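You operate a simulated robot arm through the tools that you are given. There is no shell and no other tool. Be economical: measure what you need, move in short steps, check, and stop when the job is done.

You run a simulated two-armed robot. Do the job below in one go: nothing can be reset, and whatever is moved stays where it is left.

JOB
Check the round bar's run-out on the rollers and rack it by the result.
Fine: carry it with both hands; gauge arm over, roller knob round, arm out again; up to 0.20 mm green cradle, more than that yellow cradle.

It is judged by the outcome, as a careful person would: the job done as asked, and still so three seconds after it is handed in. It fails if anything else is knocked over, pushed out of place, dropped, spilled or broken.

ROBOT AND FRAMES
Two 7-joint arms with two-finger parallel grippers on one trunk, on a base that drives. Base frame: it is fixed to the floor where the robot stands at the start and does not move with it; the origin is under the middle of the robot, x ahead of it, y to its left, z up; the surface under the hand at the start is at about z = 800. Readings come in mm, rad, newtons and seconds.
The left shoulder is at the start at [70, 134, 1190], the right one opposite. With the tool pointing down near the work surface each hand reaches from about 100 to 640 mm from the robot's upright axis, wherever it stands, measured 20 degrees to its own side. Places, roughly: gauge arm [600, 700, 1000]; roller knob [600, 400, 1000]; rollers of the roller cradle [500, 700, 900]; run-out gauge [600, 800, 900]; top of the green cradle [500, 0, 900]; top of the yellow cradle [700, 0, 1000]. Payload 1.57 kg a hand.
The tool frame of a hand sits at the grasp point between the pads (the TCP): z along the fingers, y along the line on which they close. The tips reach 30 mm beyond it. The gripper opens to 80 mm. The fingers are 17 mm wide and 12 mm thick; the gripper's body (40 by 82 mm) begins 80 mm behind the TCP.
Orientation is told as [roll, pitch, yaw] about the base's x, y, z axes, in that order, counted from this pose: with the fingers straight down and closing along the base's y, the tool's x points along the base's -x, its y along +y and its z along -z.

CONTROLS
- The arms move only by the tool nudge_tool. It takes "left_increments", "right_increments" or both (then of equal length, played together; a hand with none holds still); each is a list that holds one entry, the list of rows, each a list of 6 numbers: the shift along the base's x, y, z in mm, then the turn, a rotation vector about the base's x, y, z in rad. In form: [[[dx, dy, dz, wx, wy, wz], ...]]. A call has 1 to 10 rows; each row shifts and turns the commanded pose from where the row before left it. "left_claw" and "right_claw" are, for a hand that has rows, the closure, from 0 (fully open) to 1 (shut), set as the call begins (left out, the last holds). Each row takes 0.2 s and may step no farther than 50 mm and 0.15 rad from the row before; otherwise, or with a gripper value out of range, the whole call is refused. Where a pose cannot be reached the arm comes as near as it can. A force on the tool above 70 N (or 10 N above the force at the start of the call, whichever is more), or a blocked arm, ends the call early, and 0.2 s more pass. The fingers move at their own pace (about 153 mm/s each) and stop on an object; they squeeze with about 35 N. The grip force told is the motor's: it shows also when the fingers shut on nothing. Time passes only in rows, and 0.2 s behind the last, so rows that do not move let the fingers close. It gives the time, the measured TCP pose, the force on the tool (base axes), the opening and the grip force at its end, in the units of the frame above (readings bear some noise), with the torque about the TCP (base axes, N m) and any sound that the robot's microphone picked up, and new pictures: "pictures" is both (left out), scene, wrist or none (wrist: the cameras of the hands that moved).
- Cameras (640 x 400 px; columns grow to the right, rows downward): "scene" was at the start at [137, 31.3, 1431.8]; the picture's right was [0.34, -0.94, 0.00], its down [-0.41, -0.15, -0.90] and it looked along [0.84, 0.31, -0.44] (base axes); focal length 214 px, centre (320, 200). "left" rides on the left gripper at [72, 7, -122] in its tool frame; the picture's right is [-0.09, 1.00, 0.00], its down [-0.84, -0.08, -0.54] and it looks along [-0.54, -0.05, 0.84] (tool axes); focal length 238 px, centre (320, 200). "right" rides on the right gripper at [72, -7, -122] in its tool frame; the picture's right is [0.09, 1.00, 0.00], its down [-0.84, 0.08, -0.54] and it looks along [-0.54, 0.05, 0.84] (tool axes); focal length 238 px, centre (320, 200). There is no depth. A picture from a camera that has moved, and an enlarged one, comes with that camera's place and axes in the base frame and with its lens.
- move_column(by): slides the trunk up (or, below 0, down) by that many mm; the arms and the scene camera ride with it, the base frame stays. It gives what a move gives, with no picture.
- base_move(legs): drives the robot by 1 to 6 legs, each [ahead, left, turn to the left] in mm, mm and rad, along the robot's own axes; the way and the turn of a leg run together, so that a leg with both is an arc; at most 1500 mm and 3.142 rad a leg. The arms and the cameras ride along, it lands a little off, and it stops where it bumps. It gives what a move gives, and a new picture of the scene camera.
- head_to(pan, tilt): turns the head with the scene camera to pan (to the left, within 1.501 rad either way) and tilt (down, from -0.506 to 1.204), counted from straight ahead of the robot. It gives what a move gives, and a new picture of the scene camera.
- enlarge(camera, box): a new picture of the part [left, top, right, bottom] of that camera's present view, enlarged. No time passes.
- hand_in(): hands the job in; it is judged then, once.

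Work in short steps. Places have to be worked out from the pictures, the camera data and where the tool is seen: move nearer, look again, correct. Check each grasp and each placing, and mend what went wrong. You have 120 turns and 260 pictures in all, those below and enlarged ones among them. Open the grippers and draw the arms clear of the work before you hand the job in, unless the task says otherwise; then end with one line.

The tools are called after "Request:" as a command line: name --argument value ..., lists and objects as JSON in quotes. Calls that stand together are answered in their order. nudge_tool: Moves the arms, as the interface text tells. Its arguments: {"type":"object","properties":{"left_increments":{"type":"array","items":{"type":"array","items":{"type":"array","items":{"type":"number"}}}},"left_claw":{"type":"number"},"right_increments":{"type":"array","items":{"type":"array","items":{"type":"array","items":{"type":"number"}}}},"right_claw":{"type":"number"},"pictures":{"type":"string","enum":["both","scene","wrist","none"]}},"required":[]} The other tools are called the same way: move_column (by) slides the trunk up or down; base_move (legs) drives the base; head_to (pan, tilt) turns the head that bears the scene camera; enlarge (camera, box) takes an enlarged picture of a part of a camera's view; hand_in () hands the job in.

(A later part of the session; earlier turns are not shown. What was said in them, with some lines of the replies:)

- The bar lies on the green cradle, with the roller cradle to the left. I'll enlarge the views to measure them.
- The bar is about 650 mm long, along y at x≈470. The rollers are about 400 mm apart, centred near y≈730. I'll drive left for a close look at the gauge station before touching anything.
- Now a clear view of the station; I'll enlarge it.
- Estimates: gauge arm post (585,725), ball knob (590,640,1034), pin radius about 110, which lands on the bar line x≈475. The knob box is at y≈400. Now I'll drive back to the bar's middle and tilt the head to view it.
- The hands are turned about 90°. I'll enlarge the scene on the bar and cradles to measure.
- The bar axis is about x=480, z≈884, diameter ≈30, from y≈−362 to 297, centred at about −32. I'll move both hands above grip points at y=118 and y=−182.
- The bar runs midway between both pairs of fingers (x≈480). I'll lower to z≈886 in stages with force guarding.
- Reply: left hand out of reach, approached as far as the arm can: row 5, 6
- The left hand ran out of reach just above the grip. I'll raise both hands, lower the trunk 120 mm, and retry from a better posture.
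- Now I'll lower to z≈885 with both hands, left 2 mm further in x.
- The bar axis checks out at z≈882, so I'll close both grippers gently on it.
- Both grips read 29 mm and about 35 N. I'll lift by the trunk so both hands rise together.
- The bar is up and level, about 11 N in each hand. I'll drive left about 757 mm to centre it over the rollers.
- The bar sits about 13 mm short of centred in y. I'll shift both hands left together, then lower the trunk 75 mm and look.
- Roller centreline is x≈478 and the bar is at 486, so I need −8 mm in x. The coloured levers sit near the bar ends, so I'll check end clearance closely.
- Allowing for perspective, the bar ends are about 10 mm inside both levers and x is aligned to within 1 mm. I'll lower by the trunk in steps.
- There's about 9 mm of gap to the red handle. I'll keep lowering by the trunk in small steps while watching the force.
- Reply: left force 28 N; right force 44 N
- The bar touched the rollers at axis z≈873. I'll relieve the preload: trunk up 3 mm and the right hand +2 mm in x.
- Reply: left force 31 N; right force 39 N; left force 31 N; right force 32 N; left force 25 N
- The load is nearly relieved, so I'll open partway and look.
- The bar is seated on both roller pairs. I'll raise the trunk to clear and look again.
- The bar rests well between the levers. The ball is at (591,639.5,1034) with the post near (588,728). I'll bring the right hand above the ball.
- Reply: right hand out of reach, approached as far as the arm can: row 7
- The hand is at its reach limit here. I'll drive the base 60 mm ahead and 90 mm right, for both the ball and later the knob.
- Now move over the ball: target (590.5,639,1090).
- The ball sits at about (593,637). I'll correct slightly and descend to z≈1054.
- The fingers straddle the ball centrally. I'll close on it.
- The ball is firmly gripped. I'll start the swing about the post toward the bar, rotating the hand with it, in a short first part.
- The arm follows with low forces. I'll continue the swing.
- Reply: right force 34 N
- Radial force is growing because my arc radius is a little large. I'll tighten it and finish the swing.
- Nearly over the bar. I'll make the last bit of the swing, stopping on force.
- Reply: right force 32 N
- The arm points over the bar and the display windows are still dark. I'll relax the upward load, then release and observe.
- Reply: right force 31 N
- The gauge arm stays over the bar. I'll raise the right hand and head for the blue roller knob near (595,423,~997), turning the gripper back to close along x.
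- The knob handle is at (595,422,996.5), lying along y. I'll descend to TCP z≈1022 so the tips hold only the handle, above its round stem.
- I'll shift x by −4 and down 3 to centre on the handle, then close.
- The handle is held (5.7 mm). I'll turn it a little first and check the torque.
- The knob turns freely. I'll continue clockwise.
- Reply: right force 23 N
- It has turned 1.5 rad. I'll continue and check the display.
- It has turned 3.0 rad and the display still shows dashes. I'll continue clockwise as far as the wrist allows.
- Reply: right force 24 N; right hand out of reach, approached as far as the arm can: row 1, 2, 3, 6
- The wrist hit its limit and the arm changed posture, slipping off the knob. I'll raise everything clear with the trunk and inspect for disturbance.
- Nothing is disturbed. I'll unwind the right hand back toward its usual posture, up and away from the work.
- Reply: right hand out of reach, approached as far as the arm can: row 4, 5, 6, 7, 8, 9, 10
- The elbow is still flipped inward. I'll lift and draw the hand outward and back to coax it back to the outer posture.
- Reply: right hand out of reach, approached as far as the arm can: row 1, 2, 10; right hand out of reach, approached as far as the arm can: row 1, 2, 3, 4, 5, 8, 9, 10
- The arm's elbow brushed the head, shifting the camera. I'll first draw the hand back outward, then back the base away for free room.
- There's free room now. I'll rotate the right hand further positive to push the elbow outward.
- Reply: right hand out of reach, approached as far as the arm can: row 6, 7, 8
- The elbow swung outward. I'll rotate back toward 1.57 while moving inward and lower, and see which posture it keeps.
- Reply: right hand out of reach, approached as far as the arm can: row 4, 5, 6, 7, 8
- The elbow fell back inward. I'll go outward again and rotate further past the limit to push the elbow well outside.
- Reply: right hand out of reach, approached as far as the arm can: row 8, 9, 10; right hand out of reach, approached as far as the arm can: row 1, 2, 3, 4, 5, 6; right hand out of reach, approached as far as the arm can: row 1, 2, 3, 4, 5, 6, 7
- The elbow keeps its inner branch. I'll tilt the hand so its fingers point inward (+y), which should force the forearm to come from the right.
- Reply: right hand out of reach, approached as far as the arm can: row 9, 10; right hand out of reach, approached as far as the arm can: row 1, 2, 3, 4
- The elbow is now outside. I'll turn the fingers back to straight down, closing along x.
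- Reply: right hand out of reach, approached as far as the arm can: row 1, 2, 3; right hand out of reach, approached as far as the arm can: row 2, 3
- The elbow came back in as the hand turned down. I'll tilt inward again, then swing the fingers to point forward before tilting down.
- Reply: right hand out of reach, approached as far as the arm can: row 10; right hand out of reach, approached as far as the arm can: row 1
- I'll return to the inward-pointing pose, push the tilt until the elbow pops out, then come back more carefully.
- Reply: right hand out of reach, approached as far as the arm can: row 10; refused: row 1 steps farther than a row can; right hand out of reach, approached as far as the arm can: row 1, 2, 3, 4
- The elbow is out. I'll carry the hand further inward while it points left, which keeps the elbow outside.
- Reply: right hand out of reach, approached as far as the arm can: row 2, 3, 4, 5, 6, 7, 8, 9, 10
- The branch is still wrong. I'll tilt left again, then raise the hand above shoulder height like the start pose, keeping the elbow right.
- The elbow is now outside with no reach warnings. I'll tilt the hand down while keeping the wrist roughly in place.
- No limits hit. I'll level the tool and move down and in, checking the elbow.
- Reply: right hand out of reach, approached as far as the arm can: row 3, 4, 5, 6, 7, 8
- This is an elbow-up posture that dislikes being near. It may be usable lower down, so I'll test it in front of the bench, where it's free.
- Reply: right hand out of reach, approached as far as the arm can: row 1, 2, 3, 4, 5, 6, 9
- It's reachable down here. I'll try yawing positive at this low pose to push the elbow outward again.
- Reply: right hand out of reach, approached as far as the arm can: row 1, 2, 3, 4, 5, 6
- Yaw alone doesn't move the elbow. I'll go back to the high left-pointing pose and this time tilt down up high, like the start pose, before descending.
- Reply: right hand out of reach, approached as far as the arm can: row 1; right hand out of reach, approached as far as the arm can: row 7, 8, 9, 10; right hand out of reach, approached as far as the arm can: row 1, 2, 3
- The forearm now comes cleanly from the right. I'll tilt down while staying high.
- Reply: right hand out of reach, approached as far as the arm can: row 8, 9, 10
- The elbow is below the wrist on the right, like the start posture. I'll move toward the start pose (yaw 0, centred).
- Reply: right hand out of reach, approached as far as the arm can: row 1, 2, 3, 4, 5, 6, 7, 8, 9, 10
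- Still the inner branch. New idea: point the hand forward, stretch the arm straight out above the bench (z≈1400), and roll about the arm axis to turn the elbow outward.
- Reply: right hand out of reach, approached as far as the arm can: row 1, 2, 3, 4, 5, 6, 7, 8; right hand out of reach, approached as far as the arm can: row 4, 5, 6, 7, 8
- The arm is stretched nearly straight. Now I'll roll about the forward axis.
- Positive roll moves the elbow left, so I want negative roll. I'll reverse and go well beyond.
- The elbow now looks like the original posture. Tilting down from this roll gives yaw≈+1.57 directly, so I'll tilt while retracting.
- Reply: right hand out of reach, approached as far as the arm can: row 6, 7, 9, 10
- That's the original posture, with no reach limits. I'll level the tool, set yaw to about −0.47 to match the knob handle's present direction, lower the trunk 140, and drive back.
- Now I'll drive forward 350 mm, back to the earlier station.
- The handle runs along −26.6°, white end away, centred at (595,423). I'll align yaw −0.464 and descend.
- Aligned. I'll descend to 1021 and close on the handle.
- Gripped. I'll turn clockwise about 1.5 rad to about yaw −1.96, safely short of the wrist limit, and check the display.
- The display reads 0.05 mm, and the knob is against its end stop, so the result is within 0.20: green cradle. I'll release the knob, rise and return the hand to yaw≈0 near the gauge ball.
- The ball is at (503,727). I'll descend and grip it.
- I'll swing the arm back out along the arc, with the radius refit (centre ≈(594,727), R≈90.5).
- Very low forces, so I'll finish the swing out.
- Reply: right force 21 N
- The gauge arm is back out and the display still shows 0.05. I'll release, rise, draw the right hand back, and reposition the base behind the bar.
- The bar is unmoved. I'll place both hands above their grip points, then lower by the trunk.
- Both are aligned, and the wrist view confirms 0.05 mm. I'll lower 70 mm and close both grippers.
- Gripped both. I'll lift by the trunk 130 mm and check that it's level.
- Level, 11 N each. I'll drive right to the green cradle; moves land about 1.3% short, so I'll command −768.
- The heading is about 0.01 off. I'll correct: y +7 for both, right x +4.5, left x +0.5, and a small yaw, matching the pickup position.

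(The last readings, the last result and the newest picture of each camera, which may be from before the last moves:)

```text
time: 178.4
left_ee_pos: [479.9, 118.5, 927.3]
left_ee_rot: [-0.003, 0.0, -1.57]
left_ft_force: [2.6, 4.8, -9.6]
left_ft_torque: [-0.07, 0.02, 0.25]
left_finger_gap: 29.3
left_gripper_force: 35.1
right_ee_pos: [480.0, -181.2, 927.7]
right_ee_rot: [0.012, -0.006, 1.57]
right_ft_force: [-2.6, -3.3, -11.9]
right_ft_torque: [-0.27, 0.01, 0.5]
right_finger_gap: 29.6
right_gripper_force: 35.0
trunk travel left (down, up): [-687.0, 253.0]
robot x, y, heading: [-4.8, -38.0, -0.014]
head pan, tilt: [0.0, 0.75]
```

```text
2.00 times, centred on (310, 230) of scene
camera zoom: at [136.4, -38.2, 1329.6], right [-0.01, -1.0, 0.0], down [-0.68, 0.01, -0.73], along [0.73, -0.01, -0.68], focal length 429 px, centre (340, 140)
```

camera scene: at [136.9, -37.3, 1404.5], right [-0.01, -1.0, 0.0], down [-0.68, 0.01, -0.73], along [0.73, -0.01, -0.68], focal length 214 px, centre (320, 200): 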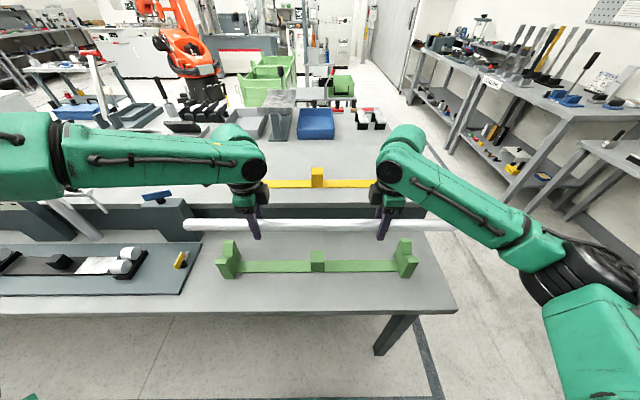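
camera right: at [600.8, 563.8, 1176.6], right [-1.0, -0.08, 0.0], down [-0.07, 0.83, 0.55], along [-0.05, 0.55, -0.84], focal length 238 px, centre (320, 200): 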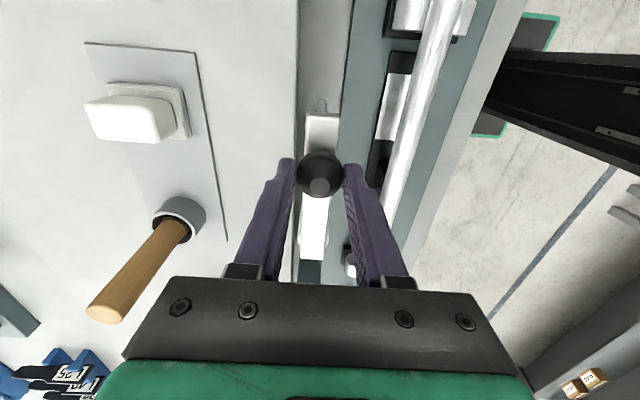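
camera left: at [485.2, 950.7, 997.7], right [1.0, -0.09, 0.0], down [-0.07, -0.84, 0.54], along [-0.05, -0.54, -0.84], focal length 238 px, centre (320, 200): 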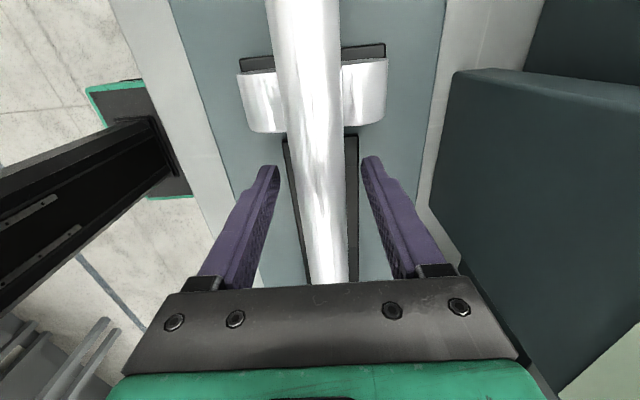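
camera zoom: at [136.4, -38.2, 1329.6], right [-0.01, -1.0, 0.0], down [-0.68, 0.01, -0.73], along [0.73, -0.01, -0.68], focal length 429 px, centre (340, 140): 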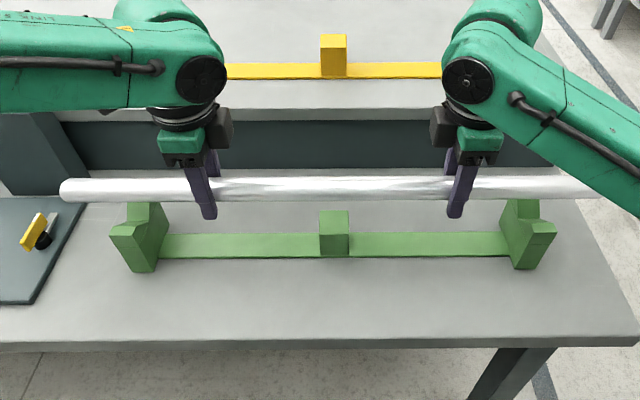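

The positions match the pickup grasp. I'll lower 28, then 10, then in small steps, watching the force.

Request:
move_column --by -28

Request:
move_column --by -10

Request:
enlarge --camera "scene" --box '[170, 170, 290, 290]'

Request:
enlarge --camera "scene" --box '[350, 170, 470, 290]'

```text
time: 179.1
left_ee_pos: [479.0, 117.4, 899.7]
left_ee_rot: [-0.004, 0.001, -1.57]
left_ft_force: [3.1, 4.3, -9.4]
left_ft_torque: [-0.15, -0.08, 0.41]
left_finger_gap: 29.4
left_gripper_force: 35.0
right_ee_pos: [479.5, -180.8, 898.6]
right_ee_rot: [0.011, -0.009, 1.568]
right_ft_force: [-2.9, -4.7, -11.9]
right_ft_torque: [-0.12, 0.0, 0.55]
right_finger_gap: 29.3
right_gripper_force: 35.1
trunk travel left (down, up): [-659.0, 281.0]
robot x, y, heading: [-3.5, -35.5, -0.012]
head pan, tilt: [0.0, 0.75]
```

```text
time: 179.7
left_ee_pos: [479.7, 118.4, 889.1]
left_ee_rot: [-0.003, 0.001, -1.57]
left_ft_force: [3.1, 5.4, -11.4]
left_ft_torque: [-0.07, -0.03, 0.5]
left_finger_gap: 29.4
left_gripper_force: 34.6
right_ee_pos: [479.0, -181.4, 888.3]
right_ee_rot: [0.009, -0.008, 1.569]
right_ft_force: [-4.5, -4.5, -12.4]
right_ft_torque: [-0.03, 0.0, 0.62]
right_finger_gap: 29.4
right_gripper_force: 35.0
trunk travel left (down, up): [-649.0, 291.0]
robot x, y, heading: [-0.4, -36.0, -0.008]
head pan, tilt: [0.0, 0.75]
```

```text
3.33 times, centred on (230, 230) of scene
camera zoom: at [136.4, -38.2, 1291.5], right [-0.01, -1.0, 0.0], down [-0.68, 0.01, -0.73], along [0.73, -0.01, -0.68], focal length 715 px, centre (620, 100)
```

zoom: 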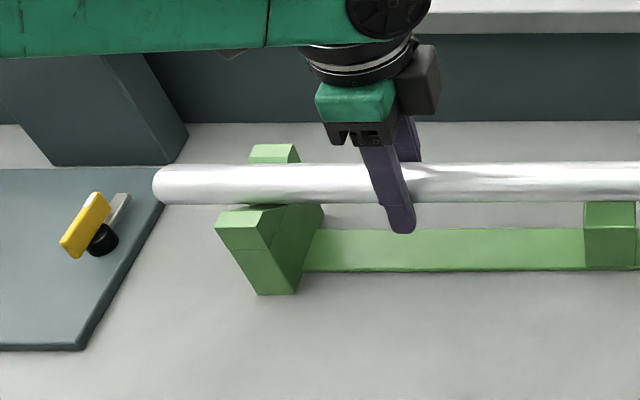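

```text
3.33 times, centred on (410, 230) of scene
camera zoom: at [136.4, -38.2, 1291.5], right [-0.01, -1.0, 0.0], down [-0.68, 0.01, -0.73], along [0.73, -0.01, -0.68], focal length 715 px, centre (20, 100)
```

zoom: 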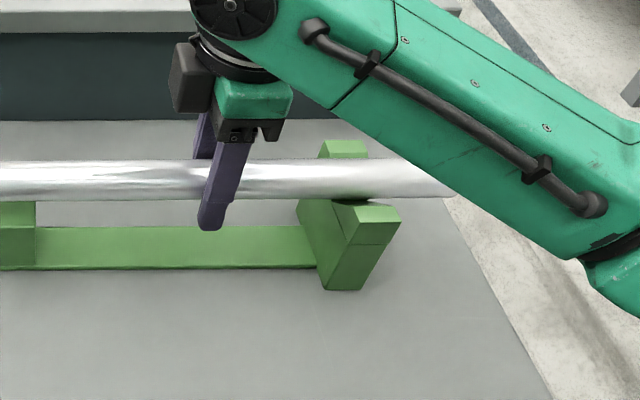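

The bar sits in the V mouths, still carried. I'll lower in 3 mm steps until it touches.

Request:
move_column --by -3

Request:
move_column --by -3

```text
time: 180.2
left_ee_pos: [479.9, 118.0, 885.2]
left_ee_rot: [-0.005, 0.001, -1.569]
left_ft_force: [4.3, 5.1, -11.2]
left_ft_torque: [0.07, 0.02, 0.65]
left_finger_gap: 29.6
left_gripper_force: 34.6
right_ee_pos: [479.3, -180.0, 885.0]
right_ee_rot: [0.011, -0.007, 1.568]
right_ft_force: [-3.9, -5.2, -11.0]
right_ft_torque: [0.04, 0.04, 0.63]
right_finger_gap: 29.2
right_gripper_force: 34.7
trunk travel left (down, up): [-646.0, 294.0]
robot x, y, heading: [-3.4, -36.3, -0.01]
head pan, tilt: [0.0, 0.75]
```

```text
time: 180.7
left_ee_pos: [478.6, 118.5, 885.0]
left_ee_rot: [0.002, 0.0, -1.572]
left_ft_force: [7.1, 6.5, -3.0]
left_ft_torque: [0.56, -0.05, 0.31]
left_finger_gap: 29.3
left_gripper_force: 34.7
right_ee_pos: [479.1, -181.0, 884.5]
right_ee_rot: [0.007, -0.006, 1.568]
right_ft_force: [-2.7, -5.9, -3.2]
right_ft_torque: [0.1, -0.04, 0.57]
right_finger_gap: 29.3
right_gripper_force: 35.3
trunk travel left (down, up): [-643.0, 297.0]
robot x, y, heading: [0.7, -34.7, -0.014]
head pan, tilt: [0.0, 0.75]
```

The load has moved onto the cradle (−11 → −3 N). I'll open the grippers and check.

Request:
nudge_tool --left_increments '[[[0, 0, -0.5, 0, 0, 0], [0, 0, 0, 0, 0, 0], [0, 0, 0, 0, 0, 0]]]' --right_increments '[[[0, 0, -0.5, 0, 0, 0], [0, 0, 0, 0, 0, 0], [0, 0, 0, 0, 0, 0]]]' --left_claw 0.1 --right_claw 0.1 --pictures "both"

```text
time: 181.5
left_ee_pos: [477.3, 118.1, 883.3]
left_ee_rot: [0.0, 0.0, -1.571]
left_ft_force: [-0.3, 0.2, -0.2]
left_ft_torque: [-0.01, 0.02, 0.0]
left_finger_gap: 72.0
left_gripper_force: 0.0
right_ee_pos: [478.2, -181.1, 884.0]
right_ee_rot: [0.008, -0.008, 1.57]
right_ft_force: [0.0, -0.1, -0.3]
right_ft_torque: [-0.01, -0.01, -0.01]
right_finger_gap: 72.1
right_gripper_force: 0.0
trunk travel left (down, up): [-643.0, 297.0]
robot x, y, heading: [-1.0, -36.1, -0.014]
head pan, tilt: [0.0, 0.75]
camera scene: at [132.3, -38.2, 1286.1], right [-0.01, -1.0, 0.0], down [-0.68, 0.01, -0.73], along [0.73, -0.01, -0.68], focal length 214 px, centre (320, 200)
camera right: at [484.7, -252.7, 1005.5], right [-1.0, -0.09, 0.01], down [-0.07, 0.83, 0.55], along [-0.05, 0.55, -0.84], focal length 238 px, centre (320, 200)
camera left: at [483.0, 189.8, 1007.0], right [1.0, -0.09, 0.0], down [-0.08, -0.84, 0.54], along [-0.05, -0.54, -0.84], focal length 238 px, centre (320, 200)
```

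scene: 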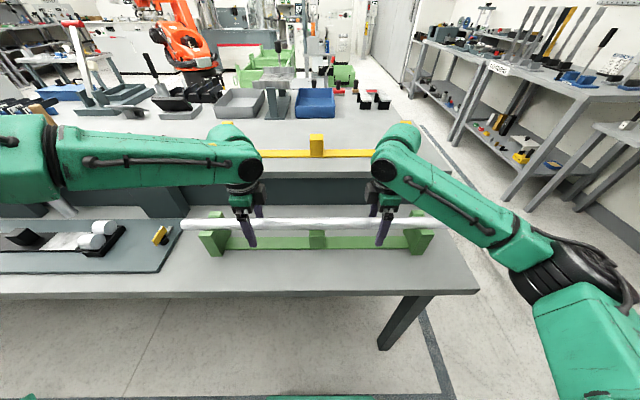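
right: 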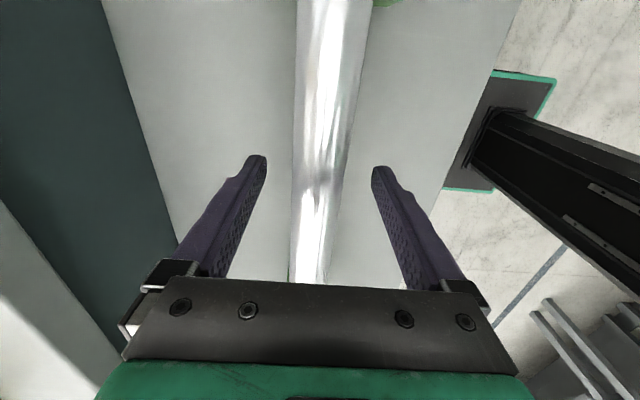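
left: 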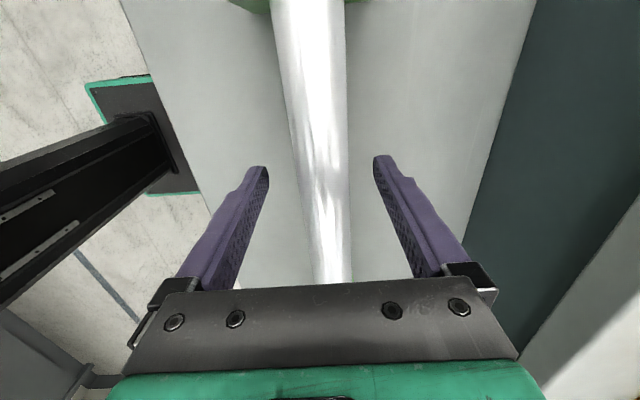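

The bar rests in the cradle. I'll raise the trunk clear, pull the arms back, and do a final check.

Request:
move_column --by 160

Request:
nudge_tool --left_increments '[[[-15, 20, 25, 0, 0, 0], [-15, 20, 25, 0, 0, 0], [-15, 20, 25, 0, 0, 0], [-15, 20, 25, 0, 0, 0]]]' --right_increments '[[[-15, -20, 25, 0, 0, 0], [-15, -20, 25, 0, 0, 0], [-15, -20, 25, 0, 0, 0], [-15, -20, 25, 0, 0, 0]]]' --left_claw 0 --right_claw 0 --pictures "scene"

Request:
enlarge --camera "scene" --box '[180, 180, 460, 320]'

Request:
head_to --pan 0.6 --tilt 0.6

```text
time: 183.3
left_ee_pos: [478.2, 117.4, 1045.5]
left_ee_rot: [-0.001, 0.0, -1.571]
left_ft_force: [-0.6, -0.3, 0.2]
left_ft_torque: [-0.06, -0.01, 0.02]
left_finger_gap: 72.0
left_gripper_force: 0.0
right_ee_pos: [478.2, -180.9, 1043.8]
right_ee_rot: [0.007, -0.006, 1.569]
right_ft_force: [0.1, 0.4, -0.2]
right_ft_torque: [-0.03, 0.0, -0.01]
right_finger_gap: 72.2
right_gripper_force: 0.1
trunk travel left (down, up): [-803.0, 137.0]
robot x, y, heading: [-1.3, -39.2, -0.014]
head pan, tilt: [0.0, 0.75]
```

```text
time: 184.3
left_ee_pos: [414.4, 196.3, 1144.2]
left_ee_rot: [0.002, 0.001, -1.572]
left_ft_force: [0.1, -0.2, -0.4]
left_ft_torque: [0.03, 0.02, -0.03]
left_finger_gap: 80.1
left_gripper_force: 0.1
right_ee_pos: [414.1, -259.1, 1145.2]
right_ee_rot: [0.005, -0.008, 1.569]
right_ft_force: [-1.0, 0.6, -0.5]
right_ft_torque: [0.02, -0.03, 0.01]
right_finger_gap: 80.1
right_gripper_force: 0.0
trunk travel left (down, up): [-803.0, 137.0]
robot x, y, heading: [0.1, -36.0, -0.005]
head pan, tilt: [0.0, 0.75]
camera scene: at [129.1, -37.8, 1446.3], right [-0.01, -1.0, 0.0], down [-0.68, 0.01, -0.73], along [0.73, -0.01, -0.68], focal length 214 px, centre (320, 200)
```

scene: 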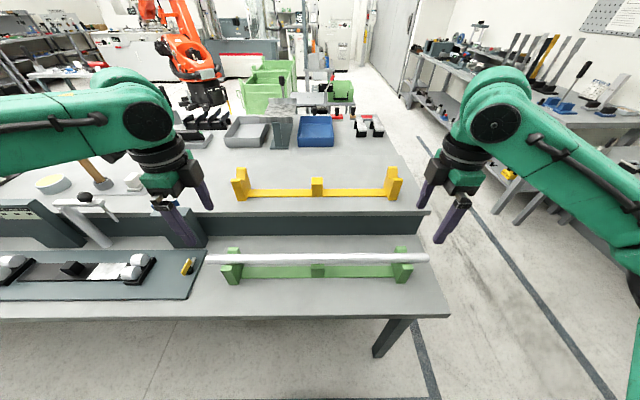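

```text
2.29 times, centred on (320, 250) of scene
camera zoom: at [129.1, -37.8, 1446.3], right [-0.01, -1.0, 0.0], down [-0.68, 0.01, -0.73], along [0.73, -0.01, -0.68], focal length 490 px, centre (320, 86)
```

zoom: 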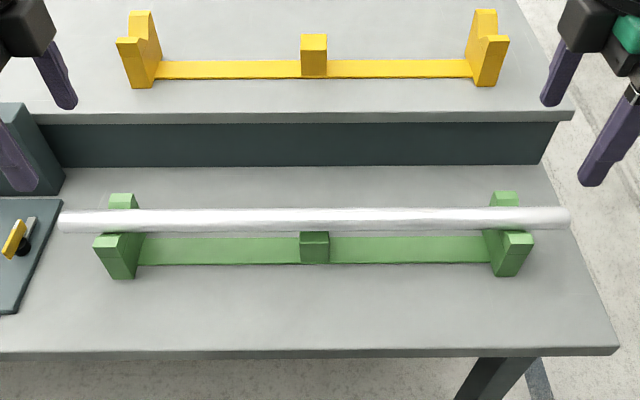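

```text
time: 185.3
left_ee_pos: [416.8, 196.7, 1142.2]
left_ee_rot: [-0.003, 0.0, -1.573]
left_ft_force: [0.1, -0.1, 0.8]
left_ft_torque: [0.0, -0.03, -0.01]
left_finger_gap: 80.0
left_gripper_force: 0.1
right_ee_pos: [417.0, -259.4, 1142.9]
right_ee_rot: [0.007, -0.006, 1.57]
right_ft_force: [1.0, 0.5, 0.4]
right_ft_torque: [0.0, -0.02, -0.01]
right_finger_gap: 80.0
right_gripper_force: 0.0
trunk travel left (down, up): [-803.0, 137.0]
robot x, y, heading: [2.6, -40.9, -0.009]
head pan, tilt: [0.6, 0.6]
camera scene: at [123.6, 11.6, 1458.8], right [0.56, -0.83, 0.0], down [-0.47, -0.31, -0.82], along [0.68, 0.46, -0.57], focal length 214 px, centre (320, 200)
```

scene: 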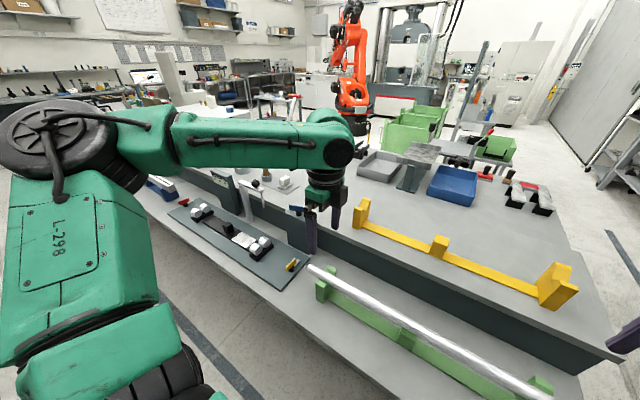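

The bar is centred in the green cradle, the gauge arm is out, the grippers are open and the arms are clear. I'm handing in.

Request:
hand_in

```text
The job is handed in.
```

The bar's run-out read 0.05 mm, under the 0.20 mm limit, so it is racked in the green cradle, with the gauge arm swung back out and both grippers open and clear.
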